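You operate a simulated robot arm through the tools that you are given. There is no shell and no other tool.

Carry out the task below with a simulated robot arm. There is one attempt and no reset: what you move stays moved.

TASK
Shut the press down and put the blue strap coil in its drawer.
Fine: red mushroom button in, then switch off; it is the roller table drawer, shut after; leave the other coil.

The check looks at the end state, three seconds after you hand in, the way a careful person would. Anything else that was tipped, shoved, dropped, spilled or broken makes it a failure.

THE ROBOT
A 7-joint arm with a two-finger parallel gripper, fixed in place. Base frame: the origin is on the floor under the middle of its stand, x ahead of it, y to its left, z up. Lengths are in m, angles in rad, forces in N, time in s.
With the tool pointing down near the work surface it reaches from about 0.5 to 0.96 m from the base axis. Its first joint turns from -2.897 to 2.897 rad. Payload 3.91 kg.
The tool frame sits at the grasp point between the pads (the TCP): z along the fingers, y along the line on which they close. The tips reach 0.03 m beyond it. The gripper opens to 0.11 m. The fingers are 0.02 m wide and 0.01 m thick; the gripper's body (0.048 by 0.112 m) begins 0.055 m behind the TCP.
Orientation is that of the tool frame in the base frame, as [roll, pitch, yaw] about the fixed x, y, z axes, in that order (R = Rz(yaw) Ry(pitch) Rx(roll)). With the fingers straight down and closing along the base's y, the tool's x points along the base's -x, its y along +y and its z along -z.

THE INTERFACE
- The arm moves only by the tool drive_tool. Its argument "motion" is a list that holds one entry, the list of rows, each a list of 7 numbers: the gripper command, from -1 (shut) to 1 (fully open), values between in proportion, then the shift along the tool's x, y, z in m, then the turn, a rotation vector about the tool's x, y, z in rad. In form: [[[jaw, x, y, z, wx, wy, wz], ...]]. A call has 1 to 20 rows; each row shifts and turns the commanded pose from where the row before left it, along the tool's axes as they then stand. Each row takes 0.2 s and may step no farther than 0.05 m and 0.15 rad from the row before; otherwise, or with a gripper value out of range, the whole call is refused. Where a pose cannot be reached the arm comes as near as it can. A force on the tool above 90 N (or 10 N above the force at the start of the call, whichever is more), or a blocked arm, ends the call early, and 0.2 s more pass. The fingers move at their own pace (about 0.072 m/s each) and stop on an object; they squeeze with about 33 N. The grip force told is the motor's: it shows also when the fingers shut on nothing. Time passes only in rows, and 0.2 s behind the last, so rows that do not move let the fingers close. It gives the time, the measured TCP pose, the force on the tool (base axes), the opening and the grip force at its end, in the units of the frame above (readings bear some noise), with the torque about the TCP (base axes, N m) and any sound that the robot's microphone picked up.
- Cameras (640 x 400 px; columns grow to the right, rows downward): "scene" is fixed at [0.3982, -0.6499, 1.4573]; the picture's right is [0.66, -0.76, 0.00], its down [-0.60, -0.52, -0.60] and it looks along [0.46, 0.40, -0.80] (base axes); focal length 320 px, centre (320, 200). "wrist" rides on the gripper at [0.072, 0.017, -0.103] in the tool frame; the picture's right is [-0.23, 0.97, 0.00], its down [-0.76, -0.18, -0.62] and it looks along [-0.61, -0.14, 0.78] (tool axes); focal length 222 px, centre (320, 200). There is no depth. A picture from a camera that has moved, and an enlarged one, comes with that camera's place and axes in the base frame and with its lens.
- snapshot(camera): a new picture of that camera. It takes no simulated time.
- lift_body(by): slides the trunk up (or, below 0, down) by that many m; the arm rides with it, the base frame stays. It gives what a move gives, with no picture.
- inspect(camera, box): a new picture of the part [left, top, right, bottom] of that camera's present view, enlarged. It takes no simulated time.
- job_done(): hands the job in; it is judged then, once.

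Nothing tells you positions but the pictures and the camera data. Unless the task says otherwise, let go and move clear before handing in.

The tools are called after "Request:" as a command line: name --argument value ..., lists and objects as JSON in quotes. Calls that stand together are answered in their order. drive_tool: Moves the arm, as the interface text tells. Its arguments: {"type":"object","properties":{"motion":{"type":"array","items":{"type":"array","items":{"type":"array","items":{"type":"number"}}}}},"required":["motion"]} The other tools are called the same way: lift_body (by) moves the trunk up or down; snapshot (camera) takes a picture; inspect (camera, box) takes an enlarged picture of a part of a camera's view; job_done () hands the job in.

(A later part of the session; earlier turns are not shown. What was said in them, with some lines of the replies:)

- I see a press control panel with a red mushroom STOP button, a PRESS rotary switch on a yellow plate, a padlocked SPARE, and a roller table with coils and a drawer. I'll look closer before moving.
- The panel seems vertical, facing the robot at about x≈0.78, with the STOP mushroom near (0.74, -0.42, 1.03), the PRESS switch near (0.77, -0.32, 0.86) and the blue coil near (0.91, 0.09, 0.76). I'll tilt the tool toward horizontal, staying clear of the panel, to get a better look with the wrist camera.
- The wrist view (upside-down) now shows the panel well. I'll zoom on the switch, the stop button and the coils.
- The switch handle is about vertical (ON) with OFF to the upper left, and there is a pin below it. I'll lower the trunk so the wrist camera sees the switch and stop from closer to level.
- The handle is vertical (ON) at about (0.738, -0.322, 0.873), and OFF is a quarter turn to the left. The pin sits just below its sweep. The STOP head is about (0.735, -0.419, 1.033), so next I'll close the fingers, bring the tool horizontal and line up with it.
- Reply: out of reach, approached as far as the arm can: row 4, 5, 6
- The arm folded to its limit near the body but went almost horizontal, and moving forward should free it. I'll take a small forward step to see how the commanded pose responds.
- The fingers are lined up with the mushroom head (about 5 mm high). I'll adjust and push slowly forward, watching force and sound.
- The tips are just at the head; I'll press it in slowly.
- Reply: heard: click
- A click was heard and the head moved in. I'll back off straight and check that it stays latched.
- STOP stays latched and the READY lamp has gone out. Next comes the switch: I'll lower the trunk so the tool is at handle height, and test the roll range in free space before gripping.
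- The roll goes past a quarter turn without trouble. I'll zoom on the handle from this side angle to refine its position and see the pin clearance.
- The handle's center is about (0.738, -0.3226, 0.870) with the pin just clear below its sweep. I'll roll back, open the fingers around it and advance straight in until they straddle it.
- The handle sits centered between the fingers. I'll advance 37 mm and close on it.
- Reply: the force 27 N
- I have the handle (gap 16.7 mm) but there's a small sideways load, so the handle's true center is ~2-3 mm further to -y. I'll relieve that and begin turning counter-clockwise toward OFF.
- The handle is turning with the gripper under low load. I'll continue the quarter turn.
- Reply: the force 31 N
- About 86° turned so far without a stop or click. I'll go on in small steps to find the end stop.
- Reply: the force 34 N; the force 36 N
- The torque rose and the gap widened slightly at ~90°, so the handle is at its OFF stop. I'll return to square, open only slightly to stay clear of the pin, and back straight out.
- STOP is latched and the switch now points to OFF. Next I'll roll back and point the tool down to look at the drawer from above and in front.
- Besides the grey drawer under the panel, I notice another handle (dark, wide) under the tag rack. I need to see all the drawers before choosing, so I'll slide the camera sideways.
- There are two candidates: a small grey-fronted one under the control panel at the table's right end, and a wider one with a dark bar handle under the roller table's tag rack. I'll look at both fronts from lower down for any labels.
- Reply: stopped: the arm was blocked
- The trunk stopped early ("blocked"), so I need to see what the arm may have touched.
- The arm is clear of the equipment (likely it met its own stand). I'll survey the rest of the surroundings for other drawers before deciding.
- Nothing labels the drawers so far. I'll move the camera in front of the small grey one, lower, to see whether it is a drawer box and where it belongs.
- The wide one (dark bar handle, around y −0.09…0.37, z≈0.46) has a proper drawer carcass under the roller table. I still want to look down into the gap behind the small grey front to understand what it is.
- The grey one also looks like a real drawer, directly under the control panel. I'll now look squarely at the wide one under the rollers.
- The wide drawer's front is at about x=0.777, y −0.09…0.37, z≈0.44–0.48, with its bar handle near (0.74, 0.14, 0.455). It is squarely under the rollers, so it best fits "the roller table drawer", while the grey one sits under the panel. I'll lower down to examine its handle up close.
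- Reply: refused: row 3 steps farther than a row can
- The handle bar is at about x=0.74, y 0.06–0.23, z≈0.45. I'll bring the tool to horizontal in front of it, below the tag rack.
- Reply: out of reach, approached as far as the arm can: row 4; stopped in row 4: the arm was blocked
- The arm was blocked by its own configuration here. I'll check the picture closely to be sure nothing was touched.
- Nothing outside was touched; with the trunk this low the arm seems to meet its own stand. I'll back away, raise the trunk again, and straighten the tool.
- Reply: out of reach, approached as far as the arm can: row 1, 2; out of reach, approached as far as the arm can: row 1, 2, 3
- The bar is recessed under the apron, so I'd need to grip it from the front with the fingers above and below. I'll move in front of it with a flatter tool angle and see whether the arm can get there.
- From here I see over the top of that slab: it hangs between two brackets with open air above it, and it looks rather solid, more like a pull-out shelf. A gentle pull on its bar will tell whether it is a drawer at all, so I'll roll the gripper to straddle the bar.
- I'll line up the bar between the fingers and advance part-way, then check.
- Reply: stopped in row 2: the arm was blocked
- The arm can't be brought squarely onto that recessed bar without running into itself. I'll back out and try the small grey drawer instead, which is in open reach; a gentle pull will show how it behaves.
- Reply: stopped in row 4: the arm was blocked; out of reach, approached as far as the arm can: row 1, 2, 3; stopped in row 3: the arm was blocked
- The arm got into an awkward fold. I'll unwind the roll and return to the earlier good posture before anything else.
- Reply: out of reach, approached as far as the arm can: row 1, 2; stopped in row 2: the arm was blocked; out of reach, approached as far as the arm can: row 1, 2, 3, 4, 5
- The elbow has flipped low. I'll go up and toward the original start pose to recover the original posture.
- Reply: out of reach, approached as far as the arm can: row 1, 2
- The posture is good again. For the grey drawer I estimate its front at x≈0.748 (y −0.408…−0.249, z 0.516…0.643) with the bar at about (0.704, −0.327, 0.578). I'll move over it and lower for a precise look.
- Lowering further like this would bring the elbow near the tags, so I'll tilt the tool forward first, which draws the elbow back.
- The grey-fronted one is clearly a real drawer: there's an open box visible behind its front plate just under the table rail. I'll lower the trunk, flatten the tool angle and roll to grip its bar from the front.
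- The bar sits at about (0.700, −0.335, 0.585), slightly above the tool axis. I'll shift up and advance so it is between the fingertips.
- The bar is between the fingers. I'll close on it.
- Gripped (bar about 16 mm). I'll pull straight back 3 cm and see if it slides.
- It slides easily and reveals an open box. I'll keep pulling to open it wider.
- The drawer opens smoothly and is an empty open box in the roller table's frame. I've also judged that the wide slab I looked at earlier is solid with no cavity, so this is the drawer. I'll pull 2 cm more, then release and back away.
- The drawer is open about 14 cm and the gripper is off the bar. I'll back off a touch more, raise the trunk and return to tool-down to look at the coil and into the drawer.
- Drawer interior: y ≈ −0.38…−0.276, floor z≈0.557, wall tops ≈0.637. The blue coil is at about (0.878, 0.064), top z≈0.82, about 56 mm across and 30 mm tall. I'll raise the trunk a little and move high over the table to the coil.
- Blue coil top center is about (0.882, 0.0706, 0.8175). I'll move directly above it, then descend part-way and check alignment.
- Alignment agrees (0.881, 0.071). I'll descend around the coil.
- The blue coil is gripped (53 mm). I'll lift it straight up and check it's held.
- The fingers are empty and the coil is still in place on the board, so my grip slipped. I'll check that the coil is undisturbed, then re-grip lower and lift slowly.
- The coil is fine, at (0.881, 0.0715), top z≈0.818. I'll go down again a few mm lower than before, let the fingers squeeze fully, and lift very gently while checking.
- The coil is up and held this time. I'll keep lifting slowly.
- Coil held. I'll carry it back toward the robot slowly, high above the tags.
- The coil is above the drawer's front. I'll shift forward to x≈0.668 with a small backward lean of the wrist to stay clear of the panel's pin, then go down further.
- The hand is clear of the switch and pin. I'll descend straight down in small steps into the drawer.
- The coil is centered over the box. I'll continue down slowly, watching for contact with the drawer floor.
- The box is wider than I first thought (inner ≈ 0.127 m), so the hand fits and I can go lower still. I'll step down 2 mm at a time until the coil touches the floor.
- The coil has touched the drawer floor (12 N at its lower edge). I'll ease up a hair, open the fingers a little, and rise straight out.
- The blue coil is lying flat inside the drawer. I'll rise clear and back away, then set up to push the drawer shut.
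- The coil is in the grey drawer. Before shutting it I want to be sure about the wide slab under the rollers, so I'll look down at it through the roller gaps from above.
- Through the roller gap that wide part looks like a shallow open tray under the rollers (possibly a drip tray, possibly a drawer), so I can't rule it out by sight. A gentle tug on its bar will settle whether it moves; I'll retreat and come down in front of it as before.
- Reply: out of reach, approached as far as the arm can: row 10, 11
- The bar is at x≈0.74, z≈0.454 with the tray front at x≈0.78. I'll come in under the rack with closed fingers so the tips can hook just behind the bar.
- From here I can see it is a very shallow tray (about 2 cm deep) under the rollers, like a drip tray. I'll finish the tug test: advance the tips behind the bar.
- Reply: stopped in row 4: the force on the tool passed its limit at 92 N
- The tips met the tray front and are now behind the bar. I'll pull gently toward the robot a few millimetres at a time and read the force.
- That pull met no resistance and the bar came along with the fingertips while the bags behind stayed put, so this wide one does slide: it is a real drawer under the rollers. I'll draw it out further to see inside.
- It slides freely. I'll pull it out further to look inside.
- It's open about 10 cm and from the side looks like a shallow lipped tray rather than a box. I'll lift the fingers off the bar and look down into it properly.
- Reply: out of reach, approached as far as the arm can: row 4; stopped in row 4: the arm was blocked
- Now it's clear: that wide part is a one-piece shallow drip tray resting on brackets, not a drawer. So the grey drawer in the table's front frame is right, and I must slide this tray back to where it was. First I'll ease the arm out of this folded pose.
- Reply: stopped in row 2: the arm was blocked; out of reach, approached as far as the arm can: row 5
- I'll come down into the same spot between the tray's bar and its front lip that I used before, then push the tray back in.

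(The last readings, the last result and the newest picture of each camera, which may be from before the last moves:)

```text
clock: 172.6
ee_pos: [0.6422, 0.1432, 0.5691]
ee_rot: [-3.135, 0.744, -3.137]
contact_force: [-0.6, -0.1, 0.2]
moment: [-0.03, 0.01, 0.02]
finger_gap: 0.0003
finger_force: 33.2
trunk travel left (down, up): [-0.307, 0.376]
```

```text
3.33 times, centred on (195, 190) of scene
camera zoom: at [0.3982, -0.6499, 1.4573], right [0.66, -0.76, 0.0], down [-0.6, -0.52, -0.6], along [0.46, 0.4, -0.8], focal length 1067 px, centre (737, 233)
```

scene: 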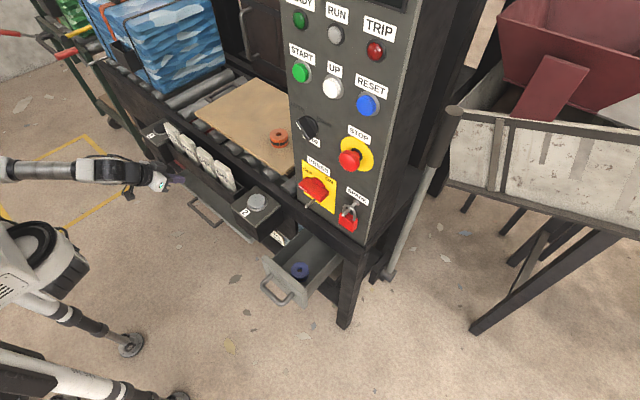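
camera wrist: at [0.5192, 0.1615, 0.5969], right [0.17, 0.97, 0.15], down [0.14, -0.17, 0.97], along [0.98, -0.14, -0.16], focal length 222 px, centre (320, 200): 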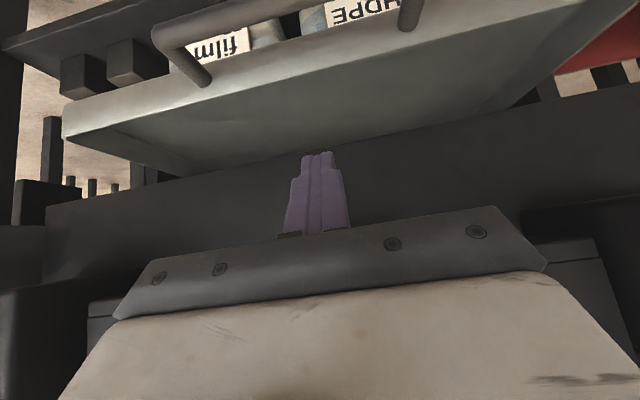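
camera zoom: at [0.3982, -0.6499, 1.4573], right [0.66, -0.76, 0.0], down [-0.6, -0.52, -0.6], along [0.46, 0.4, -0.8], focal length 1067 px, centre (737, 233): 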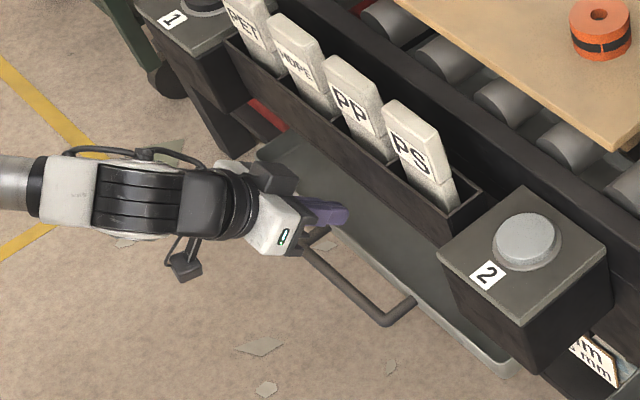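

Request:
drive_tool --motion '[[[-1, 0.0203, 0, 0.0221, 0, 0, 0], [-1, 0.0203, 0, 0.0221, 0, 0, 0], [-1, 0.0135, 0, 0.0147, 0, 0, 0], [-1, 0, 0, 0, 0, 0, 0]]]'

Request:
inspect --camera "wrist" --box '[150, 60, 490, 240]'

```text
clock: 173.6
ee_pos: [0.6437, 0.1427, 0.4883]
ee_rot: [-3.134, 0.742, -3.135]
contact_force: [0.5, -0.2, -0.4]
moment: [0.0, -0.02, -0.01]
finger_gap: 0.0003
finger_force: 33.3
trunk travel left (down, up): [-0.307, 0.376]
```

```text
1.88 times, centred on (320, 150) of wrist
camera zoom: at [0.5198, 0.1606, 0.5156], right [0.17, 0.97, 0.15], down [0.14, -0.17, 0.97], along [0.98, -0.14, -0.17], focal length 418 px, centre (320, 294)
```

zoom: 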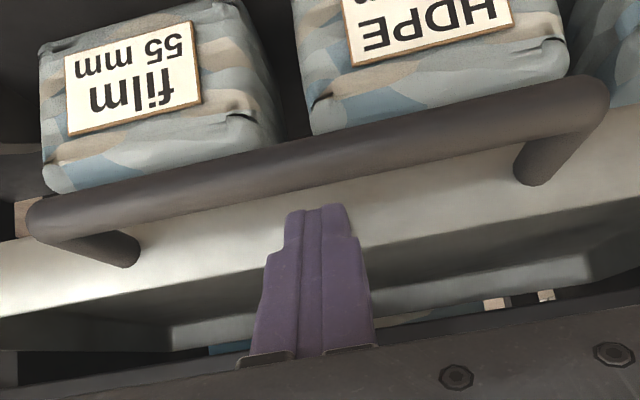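

Request:
drive_tool --motion '[[[-1, 0.0041, 0, 0.0044, 0, 0, 0], [-1, 0.0041, 0, 0.0044, 0, 0, 0], [-1, 0, 0, 0, 0, 0, 0]]]'

Request:
inspect --camera "wrist" --box '[150, 60, 490, 240]'

```text
clock: 174.4
ee_pos: [0.6419, 0.1429, 0.4767]
ee_rot: [-3.134, 0.744, -3.137]
contact_force: [0.2, 0.3, -1.4]
moment: [-0.01, -0.02, 0.04]
finger_gap: 0.0
finger_force: 33.0
trunk travel left (down, up): [-0.307, 0.376]
```

```text
1.88 times, centred on (320, 150) of wrist
camera zoom: at [0.5189, 0.1602, 0.5044], right [0.17, 0.97, 0.15], down [0.14, -0.17, 0.97], along [0.98, -0.14, -0.16], focal length 418 px, centre (320, 294)
```

zoom: 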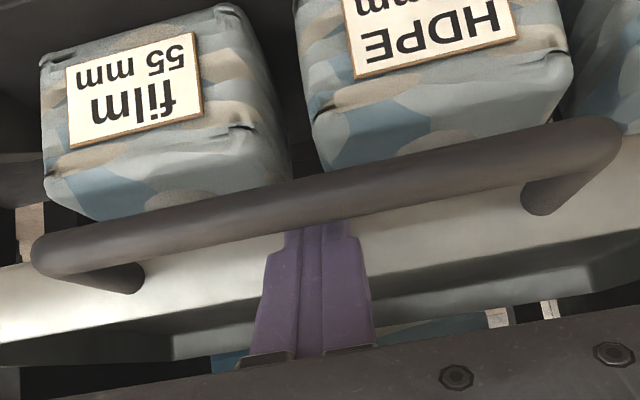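

The tips are back in the gap. I'll push the tray inward steadily.

Request:
drive_tool --motion '[[[-1, -0.0037, 0, 0.0034, 0, 0, 0], [-1, -0.0074, 0, 0.0068, 0, 0, 0], [-1, -0.0074, 0, 0.0068, 0, 0, 0], [-1, -0.0074, 0, 0.0068, 0, 0, 0], [-1, -0.0074, 0, 0.0068, 0, 0, 0], [-1, -0.0074, 0, 0.0068, 0, 0, 0], [-1, -0.0074, 0, 0.0068, 0, 0, 0], [-1, -0.0074, 0, 0.0068, 0, 0, 0], [-1, -0.0074, 0, 0.0068, 0, 0, 0], [-1, 0, 0, 0, 0, 0, 0]]]'

Request:
inspect --camera "wrist" --box '[150, 60, 490, 240]'

```text
clock: 176.6
ee_pos: [0.7267, 0.1403, 0.4783]
ee_rot: [-3.137, 0.742, -3.137]
contact_force: [-0.3, 0.7, -0.4]
moment: [-0.01, -0.01, 0.0]
finger_gap: 0.0
finger_force: 32.8
trunk travel left (down, up): [-0.307, 0.376]
```

```text
1.88 times, centred on (320, 150) of wrist
camera zoom: at [0.6042, 0.1594, 0.5058], right [0.17, 0.97, 0.15], down [0.14, -0.17, 0.97], along [0.98, -0.14, -0.16], focal length 418 px, centre (320, 294)
```

zoom: 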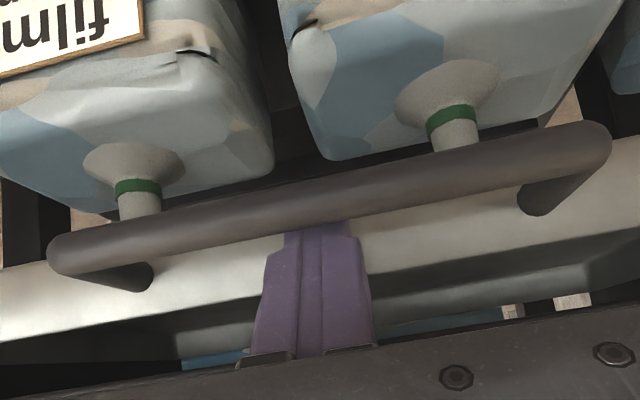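

Request:
drive_tool --motion '[[[-1, -0.0022, 0, 0.002, 0, 0, 0], [-1, -0.0022, 0, 0.002, 0, 0, 0], [-1, -0.0022, 0, 0.002, 0, 0, 0], [-1, 0, 0, 0, 0, 0, 0]]]'

Request:
drive_tool --motion '[[[-1, -0.0015, 0, 0.0014, 0, 0, 0], [-1, -0.0015, 0, 0.0014, 0, 0, 0], [-1, 0, 0, 0, 0, 0, 0]]]'

```text
clock: 177.6
ee_pos: [0.7362, 0.1424, 0.4778]
ee_rot: [-3.135, 0.743, -3.138]
contact_force: [0.0, 0.8, 0.9]
moment: [-0.01, 0.0, 0.01]
finger_gap: 0.0
finger_force: 33.1
trunk travel left (down, up): [-0.307, 0.376]
```

```text
clock: 178.4
ee_pos: [0.7392, 0.1408, 0.4772]
ee_rot: [-3.135, 0.743, -3.138]
contact_force: [-0.1, 0.0, -0.1]
moment: [0.02, 0.02, 0.0]
finger_gap: 0.0002
finger_force: 33.0
trunk travel left (down, up): [-0.307, 0.376]
```

Request:
drive_tool --motion '[[[-1, -0.0015, 0, 0.0014, 0, 0, 0], [-1, 0, 0, 0, 0, 0, 0]]]'

Request:
drive_tool --motion '[[[-1, -0.0015, 0, 0.0014, 0, 0, 0], [-1, 0, 0, 0, 0, 0, 0]]]'

Request:
drive_tool --motion '[[[-1, -0.0015, 0, 0.0014, 0, 0, 0], [-1, 0, 0, 0, 0, 0, 0]]]'

```text
clock: 179.0
ee_pos: [0.7413, 0.1416, 0.4774]
ee_rot: [-3.135, 0.743, -3.138]
contact_force: [-0.8, -0.1, -0.6]
moment: [0.03, 0.01, 0.01]
finger_gap: 0.0002
finger_force: 33.3
trunk travel left (down, up): [-0.307, 0.376]
```

```text
clock: 179.6
ee_pos: [0.7426, 0.1406, 0.4778]
ee_rot: [-3.134, 0.741, -3.137]
contact_force: [-25.5, 1.2, 6.4]
moment: [0.05, 0.22, 0.02]
finger_gap: 0.0
finger_force: 33.0
trunk travel left (down, up): [-0.307, 0.376]
```

```text
clock: 180.2
ee_pos: [0.7431, 0.1403, 0.4783]
ee_rot: [-3.133, 0.739, -3.135]
contact_force: [-66.9, 4.7, 15.5]
moment: [0.38, 0.62, 0.1]
finger_gap: 0.0001
finger_force: 33.0
trunk travel left (down, up): [-0.307, 0.376]
```

A firm stop at the same place as at the beginning (TCP x≈0.7425), so the tray is fully back. I'll ease off and withdraw along the finger axis so the bar isn't dragged.

Request:
drive_tool --motion '[[[-1, 0.0018, 0, -0.0017, 0, 0, 0], [-1, 0, 0, -0.01, 0, 0, 0], [-1, 0, 0, -0.02, 0, 0, 0], [-1, 0, 0, -0.025, 0, 0, 0], [-1, 0, 0, 0, 0, 0, 0]]]'

Request:
snapshot --camera "wrist"

Request:
inspect --camera "wrist" --box '[180, 60, 460, 240]'

```text
clock: 181.4
ee_pos: [0.7062, 0.1429, 0.5182]
ee_rot: [-3.136, 0.743, -3.138]
contact_force: [-0.1, -0.1, -0.2]
moment: [-0.03, 0.0, 0.02]
finger_gap: 0.0001
finger_force: 32.4
trunk travel left (down, up): [-0.307, 0.376]
```

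```text
taken
camera wrist: at [0.5829, 0.1607, 0.5461], right [0.17, 0.97, 0.15], down [0.14, -0.17, 0.98], along [0.98, -0.14, -0.16], focal length 222 px, centre (320, 200)
```

wrist: 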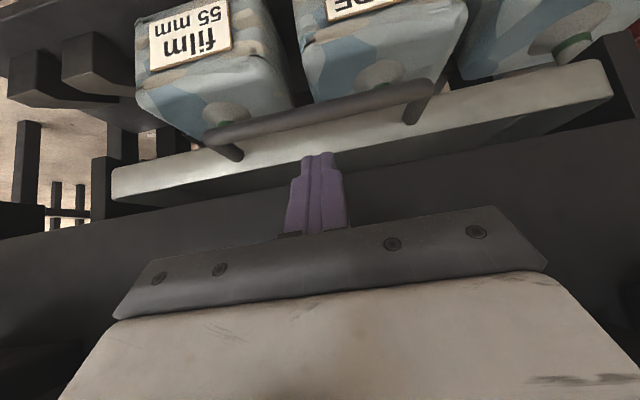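

```text
2.22 times, centred on (320, 150) of wrist
camera zoom: at [0.5829, 0.1607, 0.5461], right [0.17, 0.97, 0.15], down [0.14, -0.17, 0.98], along [0.98, -0.14, -0.16], focal length 494 px, centre (320, 311)
```

zoom: 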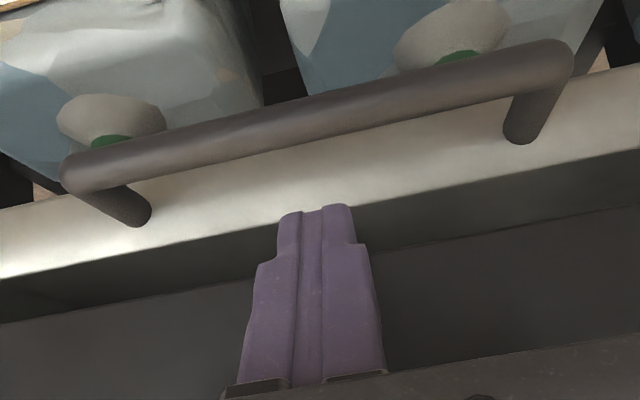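

Request:
inspect --camera "wrist" --box '[430, 20, 640, 160]'

Request:
inspect --camera "wrist" --box '[60, 100, 260, 240]'

```text
2.86 times, centred on (535, 90) of wrist
camera zoom: at [0.5829, 0.1607, 0.5461], right [0.17, 0.97, 0.15], down [0.14, -0.17, 0.98], along [0.98, -0.14, -0.16], focal length 635 px, centre (-294, 514)
```

zoom: 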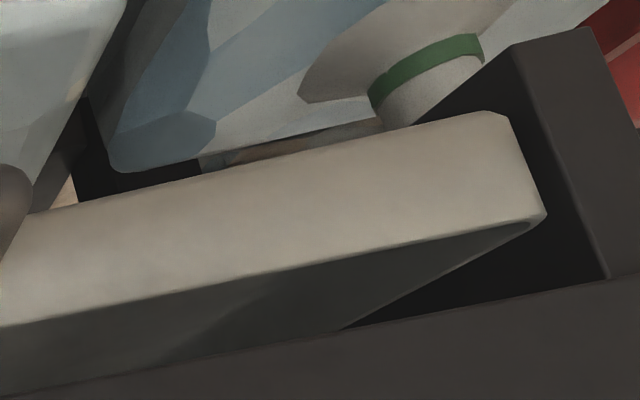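

```text
2.86 times, centred on (160, 170) of wrist
camera zoom: at [0.5829, 0.1607, 0.5461], right [0.17, 0.97, 0.15], down [0.14, -0.17, 0.98], along [0.98, -0.14, -0.16], focal length 635 px, centre (777, 286)
```

zoom: 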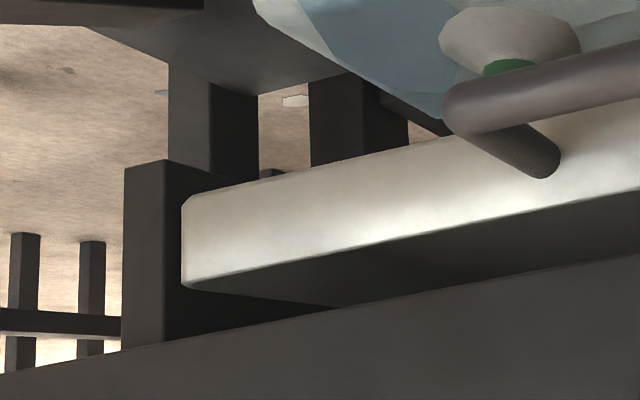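

The tray sits where it was, with the same gaps at both ends. I'll back out from under the rack, rise, and go over to shut the grey drawer.

Request:
drive_tool --motion '[[[-1, 0.0106, 0, -0.0333, 0, 0, 0], [-1, 0.0106, 0, -0.0333, 0, 0, 0], [-1, 0.0106, 0, -0.0333, 0, 0, 0], [-1, 0, 0, 0, 0, 0, 0]]]'

Request:
lift_body --by 0.3

Request:
snapshot --camera "scene"

```text
clock: 182.4
ee_pos: [0.6147, 0.1408, 0.5708]
ee_rot: [-3.134, 0.743, -3.138]
contact_force: [0.3, 0.8, 0.6]
moment: [0.02, 0.02, 0.04]
finger_gap: 0.0
finger_force: 33.2
trunk travel left (down, up): [-0.307, 0.376]
```

```text
clock: 185.4
ee_pos: [0.6136, 0.1421, 0.8711]
ee_rot: [-3.134, 0.743, -3.14]
contact_force: [1.2, -0.5, 0.8]
moment: [-0.01, 0.0, 0.01]
finger_gap: 0.0
finger_force: 33.0
trunk travel left (down, up): [-0.607, 0.076]
```

```text
taken
```

scene: 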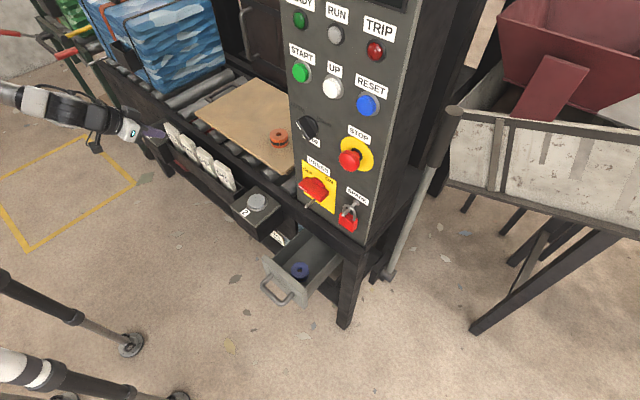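

Request:
drive_tool --motion '[[[-1, -0.0271, 0, -0.0294, 0, 0, 0], [-1, -0.0271, 0, -0.0294, 0, 0, 0], [-1, 0, 0, 0, 0, 0.148, 0], [-1, 0, 0, 0, 0, 0.148, 0], [-1, 0, 0, 0, 0, 0.148, 0], [-1, 0, 0, 0, 0, 0.148, 0], [-1, 0, 0, 0, 0, 0.148, 0], [-1, 0, 0, 0, 0, 0, 0]]]'

Request:
snapshot --camera "scene"

```text
clock: 186.3
ee_pos: [0.6185, 0.1225, 0.9425]
ee_rot: [-2.958, 0.601, -3.039]
contact_force: [-0.2, 0.2, 0.3]
moment: [0.01, -0.03, -0.01]
finger_gap: 0.0001
finger_force: 33.5
trunk travel left (down, up): [-0.607, 0.076]
stopped in row 4: the arm was blocked; the commanded pose is now the measured one
```

```text
taken
```

scene: 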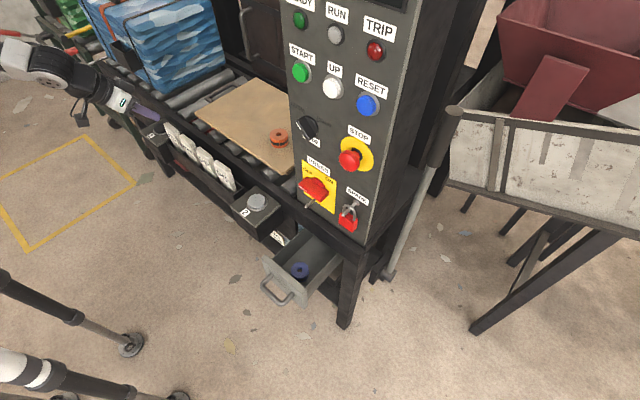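

Request:
drive_tool --motion '[[[-1, -0.039, -0.006, -0.021, 0, 0, 0], [-1, -0.039, -0.006, -0.021, 0, 0, 0], [-1, 0, 0, 0, 0, 0, 0]]]'

Request:
snapshot --camera "scene"

```text
clock: 187.1
ee_pos: [0.6603, 0.1192, 1.0203]
ee_rot: [-2.942, 0.601, -3.031]
contact_force: [0.0, -0.3, -0.2]
moment: [0.0, 0.0, -0.03]
finger_gap: 0.0
finger_force: 33.1
trunk travel left (down, up): [-0.607, 0.076]
```

```text
taken
```

scene: 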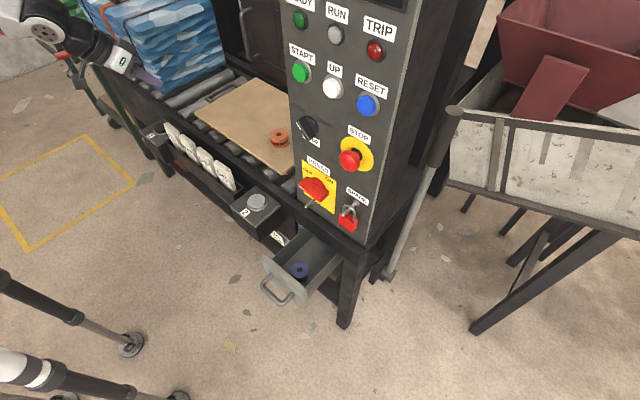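

Request:
drive_tool --motion '[[[-1, 0, 0, 0, -0.0685, 0.009, 0.045], [-1, 0, 0, 0, -0.0685, 0.009, 0.045], [-1, 0, 0, 0, 0, 0.15, 0], [-1, 0, 0, 0, 0, 0.15, 0], [-1, 0, 0, 0, 0, 0.15, 0], [-1, 0, 0, 0, 0, 0.15, 0], [-1, 0, 0, 0, 0, 0, 0]]]'

Request:
snapshot --camera "scene"

```text
clock: 188.7
ee_pos: [0.6585, 0.1216, 1.0219]
ee_rot: [3.12, -0.009, -3.138]
contact_force: [0.6, 0.1, 0.2]
moment: [-0.03, 0.03, -0.02]
finger_gap: 0.0
finger_force: 32.9
trunk travel left (down, up): [-0.607, 0.076]
```

```text
taken
```

scene: 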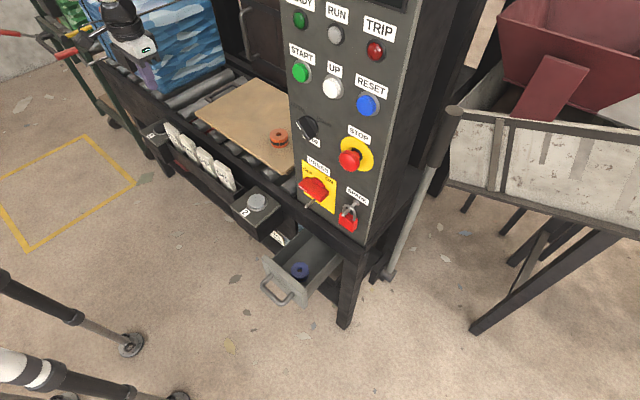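

Posture recovered. I'll move across to in front of the open grey drawer.

Request:
drive_tool --motion '[[[-1, 0.01, -0.045, 0, 0, 0, 0], [-1, 0.01, -0.045, 0, 0, 0, 0], [-1, 0.01, -0.045, 0, 0, 0, 0], [-1, 0.01, -0.045, 0, 0, 0, 0], [-1, 0.01, -0.045, 0, 0, 0, 0], [-1, 0.01, -0.045, 0, 0, 0, 0], [-1, 0.01, -0.045, 0, 0, 0, 0], [-1, 0.01, -0.045, 0, 0, 0, 0], [-1, 0.01, -0.045, 0, 0, 0, 0], [-1, 0.01, -0.045, 0, 0, 0, 0], [-1, 0, 0, 0, 0, 0, 0]]]'

Request:
snapshot --camera "wrist"

Request:
snapshot --camera "scene"

```text
clock: 191.1
ee_pos: [0.5595, -0.3283, 1.0152]
ee_rot: [3.12, -0.007, -3.138]
contact_force: [0.4, -0.2, -0.8]
moment: [0.01, -0.01, 0.02]
finger_gap: 0.0002
finger_force: 32.9
trunk travel left (down, up): [-0.607, 0.076]
```

```text
taken
camera wrist: at [0.4893, -0.3125, 1.12], right [0.22, 0.97, 0.02], down [0.77, -0.19, 0.61], along [0.6, -0.12, -0.79], focal length 222 px, centre (320, 200)
```

wrist: 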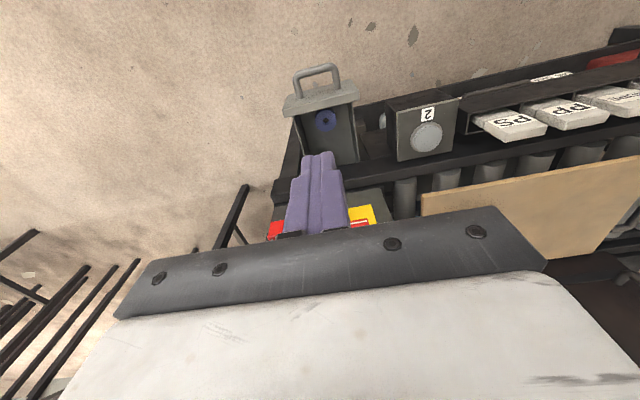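

```text
taken
```

scene: 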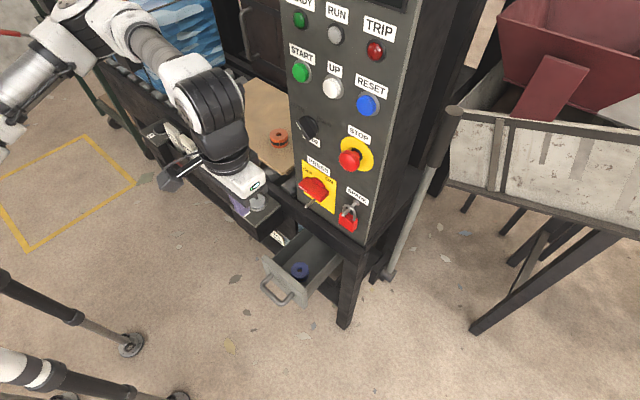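

The drawer with the blue coil is visible. I'll tilt the tool forward and lower in front of it, above its bar, to push on the front plate.

Request:
drive_tool --motion '[[[-1, 0.01, 0, 0, 0, -0.14, 0], [-1, 0, 0, 0, 0, -0.14, 0], [-1, 0, 0, 0, 0, -0.14, 0], [-1, 0, 0, 0, 0, -0.14, 0], [-1, 0, 0, 0, 0, -0.14, 0], [-1, 0, 0, 0, 0, -0.14, 0], [-1, 0, 0, 0, 0, 0, 0]]]'

Request:
lift_body --by -0.3

Request:
snapshot --camera "scene"

Request:
snapshot --camera "wrist"

```text
clock: 192.7
ee_pos: [0.55, -0.3292, 1.0145]
ee_rot: [3.112, 0.834, 3.124]
contact_force: [-0.2, 0.4, 0.2]
moment: [0.0, 0.01, -0.03]
finger_gap: 0.0
finger_force: 33.0
trunk travel left (down, up): [-0.607, 0.076]
```

```text
clock: 195.7
ee_pos: [0.5498, -0.3289, 0.7151]
ee_rot: [3.113, 0.831, 3.123]
contact_force: [1.2, -0.6, 0.0]
moment: [-0.02, -0.03, 0.02]
finger_gap: 0.0
finger_force: 32.5
trunk travel left (down, up): [-0.307, 0.376]
```

```text
taken
```

scene: 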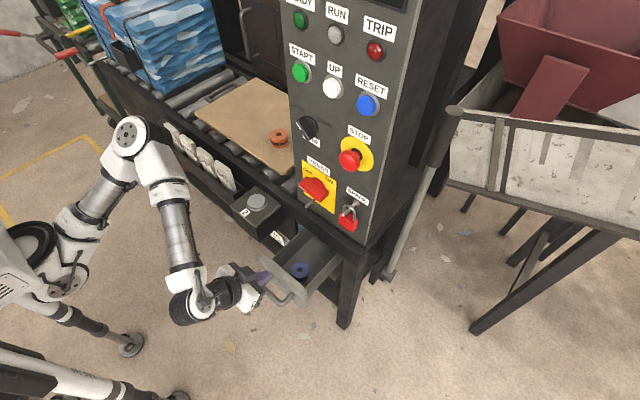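

```text
taken
camera wrist: at [0.4254, -0.3109, 0.7314], right [0.15, 0.97, 0.19], down [0.05, -0.2, 0.98], along [0.99, -0.14, -0.08], focal length 222 px, centre (320, 200)
```

wrist: 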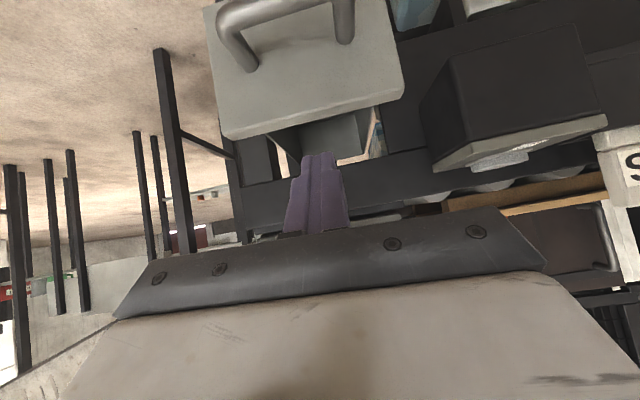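

Request:
lift_body --by -0.072

Request:
drive_tool --motion '[[[-1, 0, 0, 0, 0, -0.135, 0], [-1, 0, 0, 0, 0, -0.135, 0], [-1, 0, 0, 0, 0, 0, 0]]]'

Request:
inspect --camera "scene" --box '[220, 200, 370, 320]'

Request:
snapshot --camera "wrist"

```text
clock: 196.8
ee_pos: [0.5489, -0.3285, 0.6431]
ee_rot: [3.111, 0.832, 3.125]
contact_force: [1.2, 0.3, -0.5]
moment: [0.0, 0.03, 0.0]
finger_gap: 0.0001
finger_force: 32.6
trunk travel left (down, up): [-0.235, 0.448]
```

```text
clock: 197.6
ee_pos: [0.5494, -0.3287, 0.6429]
ee_rot: [3.096, 1.103, 3.108]
contact_force: [-0.4, 0.1, 0.7]
moment: [0.04, 0.02, 0.01]
finger_gap: 0.0
finger_force: 32.9
trunk travel left (down, up): [-0.235, 0.448]
```

```text
3.33 times, centred on (295, 260) of scene
camera zoom: at [0.3982, -0.6499, 1.4573], right [0.66, -0.76, 0.0], down [-0.6, -0.52, -0.6], along [0.46, 0.4, -0.8], focal length 1067 px, centre (403, 0)
```

zoom: 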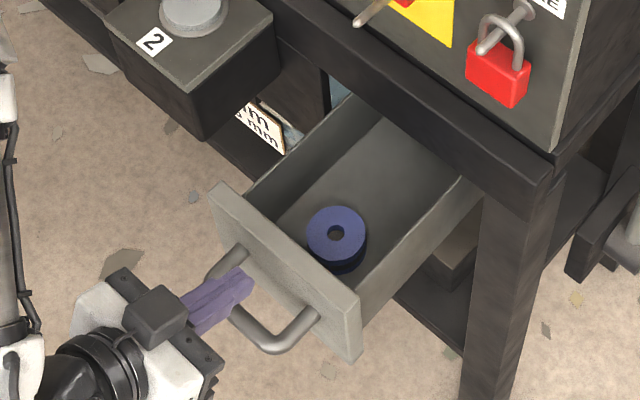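

```text
taken
camera wrist: at [0.4256, -0.3103, 0.6252], right [0.1, 0.97, 0.22], down [-0.21, -0.2, 0.96], along [0.97, -0.14, 0.19], focal length 222 px, centre (320, 200)
```

wrist: 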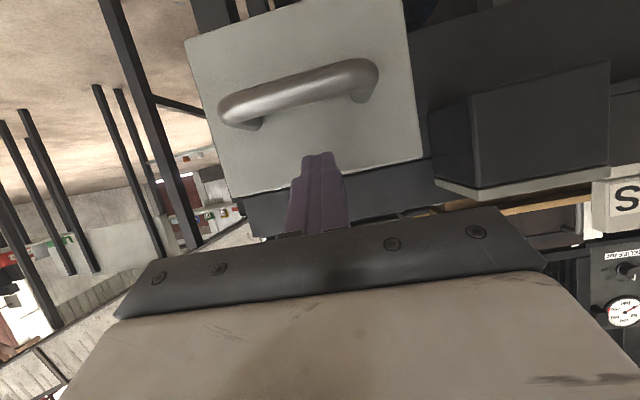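

The tips face the plate just above the bar. I'll lower slightly and push the drawer in slowly.

Request:
drive_tool --motion '[[[-1, 0.0071, -0.001, 0.0036, 0, 0, 0], [-1, -0.0045, 0, 0.0089, 0, 0, 0], [-1, -0.0045, 0, 0.0089, 0, 0, 0], [-1, -0.0027, 0, 0.0054, 0, 0, 0], [-1, -0.0027, 0, 0.0054, 0, 0, 0], [-1, -0.0036, 0, 0.0071, 0, 0, 0], [-1, -0.0045, 0, 0.0089, 0, 0, 0], [-1, -0.0045, 0, 0.0089, 0, 0, 0], [-1, -0.0045, 0, 0.0089, 0, 0, 0], [-1, -0.0045, 0, 0.0089, 0, 0, 0], [-1, 0, 0, 0, 0, 0, 0]]]'

Request:
inspect --camera "scene" --box '[220, 200, 370, 320]'

```text
clock: 200.0
ee_pos: [0.6294, -0.329, 0.6352]
ee_rot: [3.099, 1.101, 3.106]
contact_force: [-0.7, -0.1, 0.1]
moment: [-0.02, -0.01, -0.01]
finger_gap: 0.0
finger_force: 33.6
trunk travel left (down, up): [-0.235, 0.448]
```

```text
3.33 times, centred on (295, 260) of scene
camera zoom: at [0.3982, -0.6499, 1.4573], right [0.66, -0.76, 0.0], down [-0.6, -0.52, -0.6], along [0.46, 0.4, -0.8], focal length 1067 px, centre (403, 0)
```

zoom: 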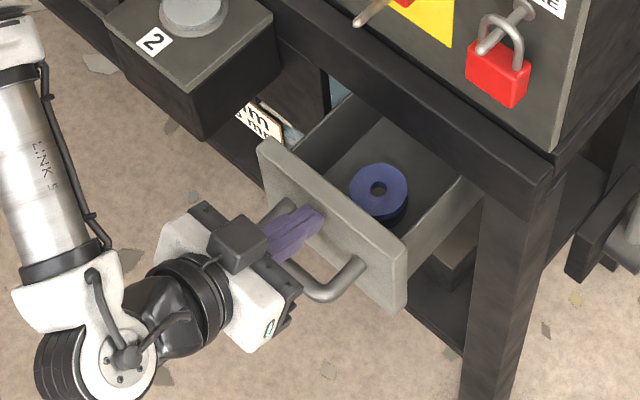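

Request:
drive_tool --motion '[[[-1, -0.0036, 0, 0.0071, 0, 0, 0], [-1, -0.0045, 0, 0.0089, 0, 0, 0], [-1, -0.0045, 0, 0.0089, 0, 0, 0], [-1, -0.0045, 0, 0.0089, 0, 0, 0], [-1, -0.0045, 0, 0.0089, 0, 0, 0], [-1, -0.0045, 0, 0.0089, 0, 0, 0], [-1, -0.0036, 0, 0.0071, 0, 0, 0], [-1, -0.0018, 0, 0.0036, 0, 0, 0], [-1, 0, 0, 0, 0, 0, 0]]]'

Request:
inspect --camera "scene" --box '[220, 200, 370, 320]'

```text
clock: 202.0
ee_pos: [0.7003, -0.3292, 0.6336]
ee_rot: [3.098, 1.1, 3.107]
contact_force: [-0.5, 0.5, 0.3]
moment: [0.0, -0.02, -0.05]
finger_gap: 0.0
finger_force: 33.1
trunk travel left (down, up): [-0.235, 0.448]
```

```text
3.33 times, centred on (295, 260) of scene
camera zoom: at [0.3982, -0.6499, 1.4573], right [0.66, -0.76, 0.0], down [-0.6, -0.52, -0.6], along [0.46, 0.4, -0.8], focal length 1067 px, centre (403, 0)
```

zoom: 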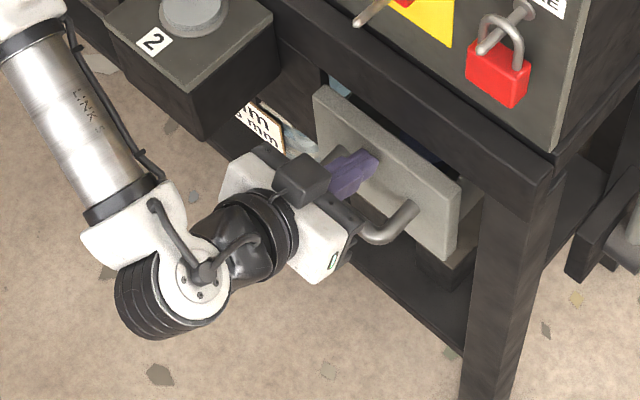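

Nearly shut. I'll finish in small steps until the stop is felt.

Request:
drive_tool --motion '[[[-1, -0.0018, 0, 0.0036, 0, 0, 0], [-1, -0.0018, 0, 0.0036, 0, 0, 0], [-1, -0.0013, 0, 0.0027, 0, 0, 0], [-1, 0, 0, 0, 0, 0, 0]]]'

Request:
drive_tool --motion '[[[-1, -0.0009, 0, 0.0018, 0, 0, 0], [-1, -0.0009, 0, 0.0018, 0, 0, 0], [-1, 0, 0, 0, 0, 0, 0]]]'

```text
clock: 203.0
ee_pos: [0.7103, -0.3291, 0.6338]
ee_rot: [3.097, 1.103, 3.106]
contact_force: [-0.7, 0.7, 0.3]
moment: [0.0, -0.04, -0.02]
finger_gap: 0.0
finger_force: 32.7
trunk travel left (down, up): [-0.235, 0.448]
```

```text
clock: 203.8
ee_pos: [0.7094, -0.3282, 0.6342]
ee_rot: [3.098, 1.096, 3.1]
contact_force: [-49.2, 12.9, -0.6]
moment: [-0.34, 0.29, 0.41]
finger_gap: 0.0
finger_force: 33.1
trunk travel left (down, up): [-0.235, 0.448]
```

A firm stop is reached (49 N). I'll back off and compare the drawer front with how it looked at the start.

Request:
drive_tool --motion '[[[-1, 0.009, 0, -0.0178, 0, 0, 0], [-1, 0.0135, 0, -0.0267, 0, 0, 0], [-1, 0.018, 0, -0.0357, 0, 0, 0], [-1, 0.018, 0, -0.0357, 0, 0, 0], [-1, 0.0135, 0, -0.0267, 0, 0, 0], [-1, 0, 0, 0, 0, 0, 0]]]'

Request:
inspect --camera "scene" --box '[260, 200, 370, 300]'

Request:
snapshot --camera "wrist"

```text
clock: 205.2
ee_pos: [0.5551, -0.3297, 0.6328]
ee_rot: [3.099, 1.101, 3.106]
contact_force: [0.1, 0.2, 0.1]
moment: [0.01, 0.02, -0.03]
finger_gap: 0.0002
finger_force: 33.4
trunk travel left (down, up): [-0.235, 0.448]
```

```text
4.00 times, centred on (315, 250) of scene
camera zoom: at [0.3982, -0.6499, 1.4573], right [0.66, -0.76, 0.0], down [-0.6, -0.52, -0.6], along [0.46, 0.4, -0.8], focal length 1280 px, centre (340, 0)
```

zoom: 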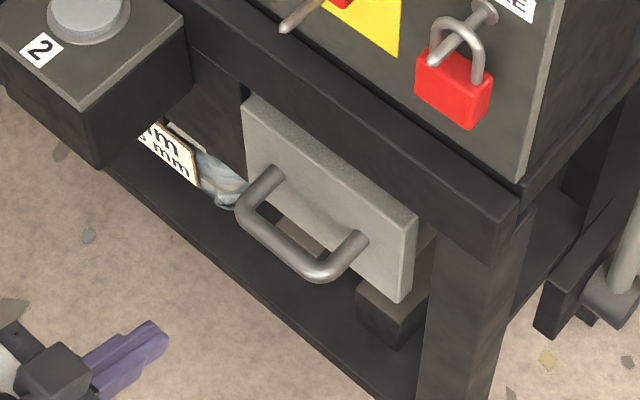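

```text
taken
camera wrist: at [0.431, -0.3109, 0.6157], right [0.1, 0.97, 0.22], down [-0.21, -0.2, 0.96], along [0.97, -0.14, 0.19], focal length 222 px, centre (320, 200)
```

wrist: 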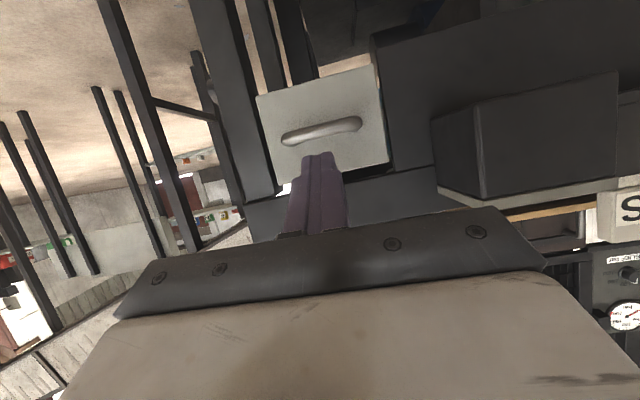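

The drawer front is pixel-for-pixel where it was at the start, so it's fully shut. I'll raise the arm clear and do a last check of everything.

Request:
lift_body --by 0.35

Request:
snapshot --camera "scene"

Request:
inspect --camera "scene" --box '[220, 90, 310, 160]'

Request:
inspect --camera "scene" --box '[120, 110, 280, 270]'

Request:
inspect --camera "scene" --box '[270, 100, 430, 240]'

Request:
inspect --camera "scene" --box '[270, 0, 430, 100]'

```text
clock: 208.6
ee_pos: [0.5568, -0.3287, 0.9828]
ee_rot: [3.099, 1.103, 3.105]
contact_force: [1.0, 0.2, -0.4]
moment: [0.02, 0.05, 0.01]
finger_gap: 0.0
finger_force: 32.8
trunk travel left (down, up): [-0.585, 0.098]
```

```text
taken
```

scene: 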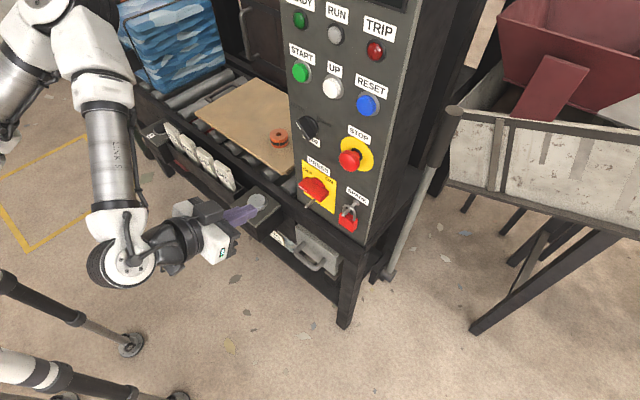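

```text
5.71 times, centred on (265, 125) of scene
camera zoom: at [0.3982, -0.6499, 1.4573], right [0.66, -0.76, 0.0], down [-0.6, -0.52, -0.6], along [0.46, 0.4, -0.8], focal length 1829 px, centre (634, 629)
```

zoom: 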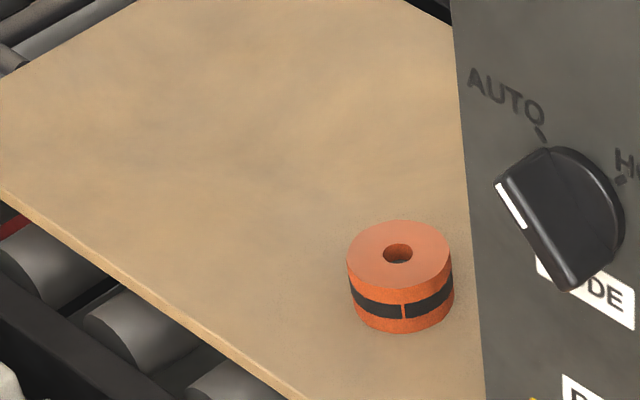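

```text
2.50 times, centred on (200, 190) of scene
camera zoom: at [0.3982, -0.6499, 1.4573], right [0.66, -0.76, 0.0], down [-0.6, -0.52, -0.6], along [0.46, 0.4, -0.8], focal length 800 px, centre (620, 225)
```

zoom: 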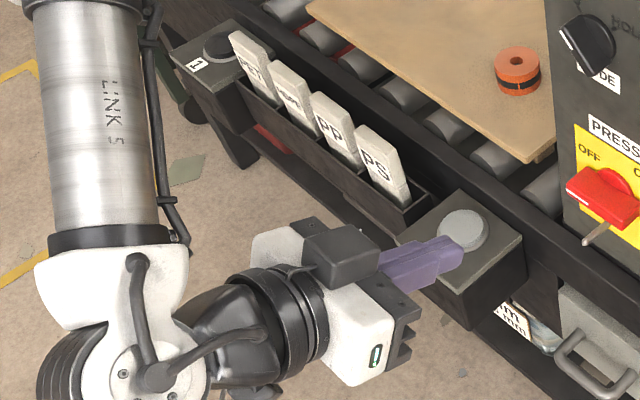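

```text
2.86 times, centred on (350, 170) of scene
camera zoom: at [0.3982, -0.6499, 1.4573], right [0.66, -0.76, 0.0], down [-0.6, -0.52, -0.6], along [0.46, 0.4, -0.8], focal length 914 px, centre (234, 286)
```

zoom: 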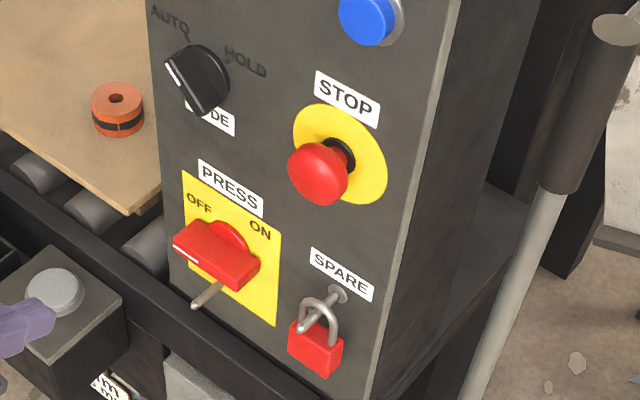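

```text
4.00 times, centred on (350, 50) of scene
camera zoom: at [0.3982, -0.6499, 1.4573], right [0.66, -0.76, 0.0], down [-0.6, -0.52, -0.6], along [0.46, 0.4, -0.8], focal length 1280 px, centre (200, 800)
```

zoom: 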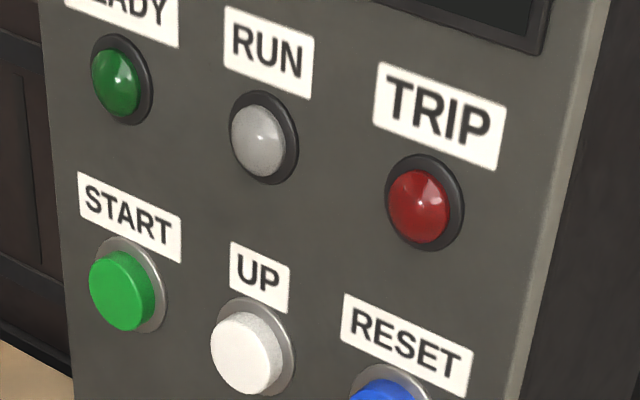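

Final check:
- **Press:** the STOP mushroom is latched in, the READY lamp is out and the PRESS switch points to OFF.
- **Coil and drawer:** the blue coil is in the roller table drawer, which is fully shut. The orange coil is untouched on its board.
- **Surroundings:** the tags are undisturbed. While working out which drawer was meant, I pulled out the shallow tray under the rollers and pushed it back to its stop.
- **Arm:** the gripper is empty and clear, so I'm handing in.

Request:
job_done

```text
The job is handed in.
```

I shut the press down, put the blue strap coil in the roller table drawer and pushed the drawer fully shut. The job is handed in, and I have not seen the verdict.

- **Press:** the red mushroom STOP button clicked in and stays in, and the READY lamp went out. I then turned the PRESS switch to its OFF stop.
- **Coil:** the blue coil lies flat in the grey-fronted drawer below the control panel. My first grip slipped while lifting it, but it stayed on the board and the second lift held. The orange coil is where it was.
- **Drawer choice:** nothing is labelled, so this was my judgement. A wide shallow tray with a handle also slides out under the rollers. I took it for a drip tray, and the grey-fronted drawer is a proper box built into the table frame.
- **Tray:** to check, I pulled that tray out about 10 cm, then pushed it back to its original stop. Sideways it is within about 2 mm of where it was.

The arm is clear with the gripper empty, and the tags look undisturbed in the last pictures.
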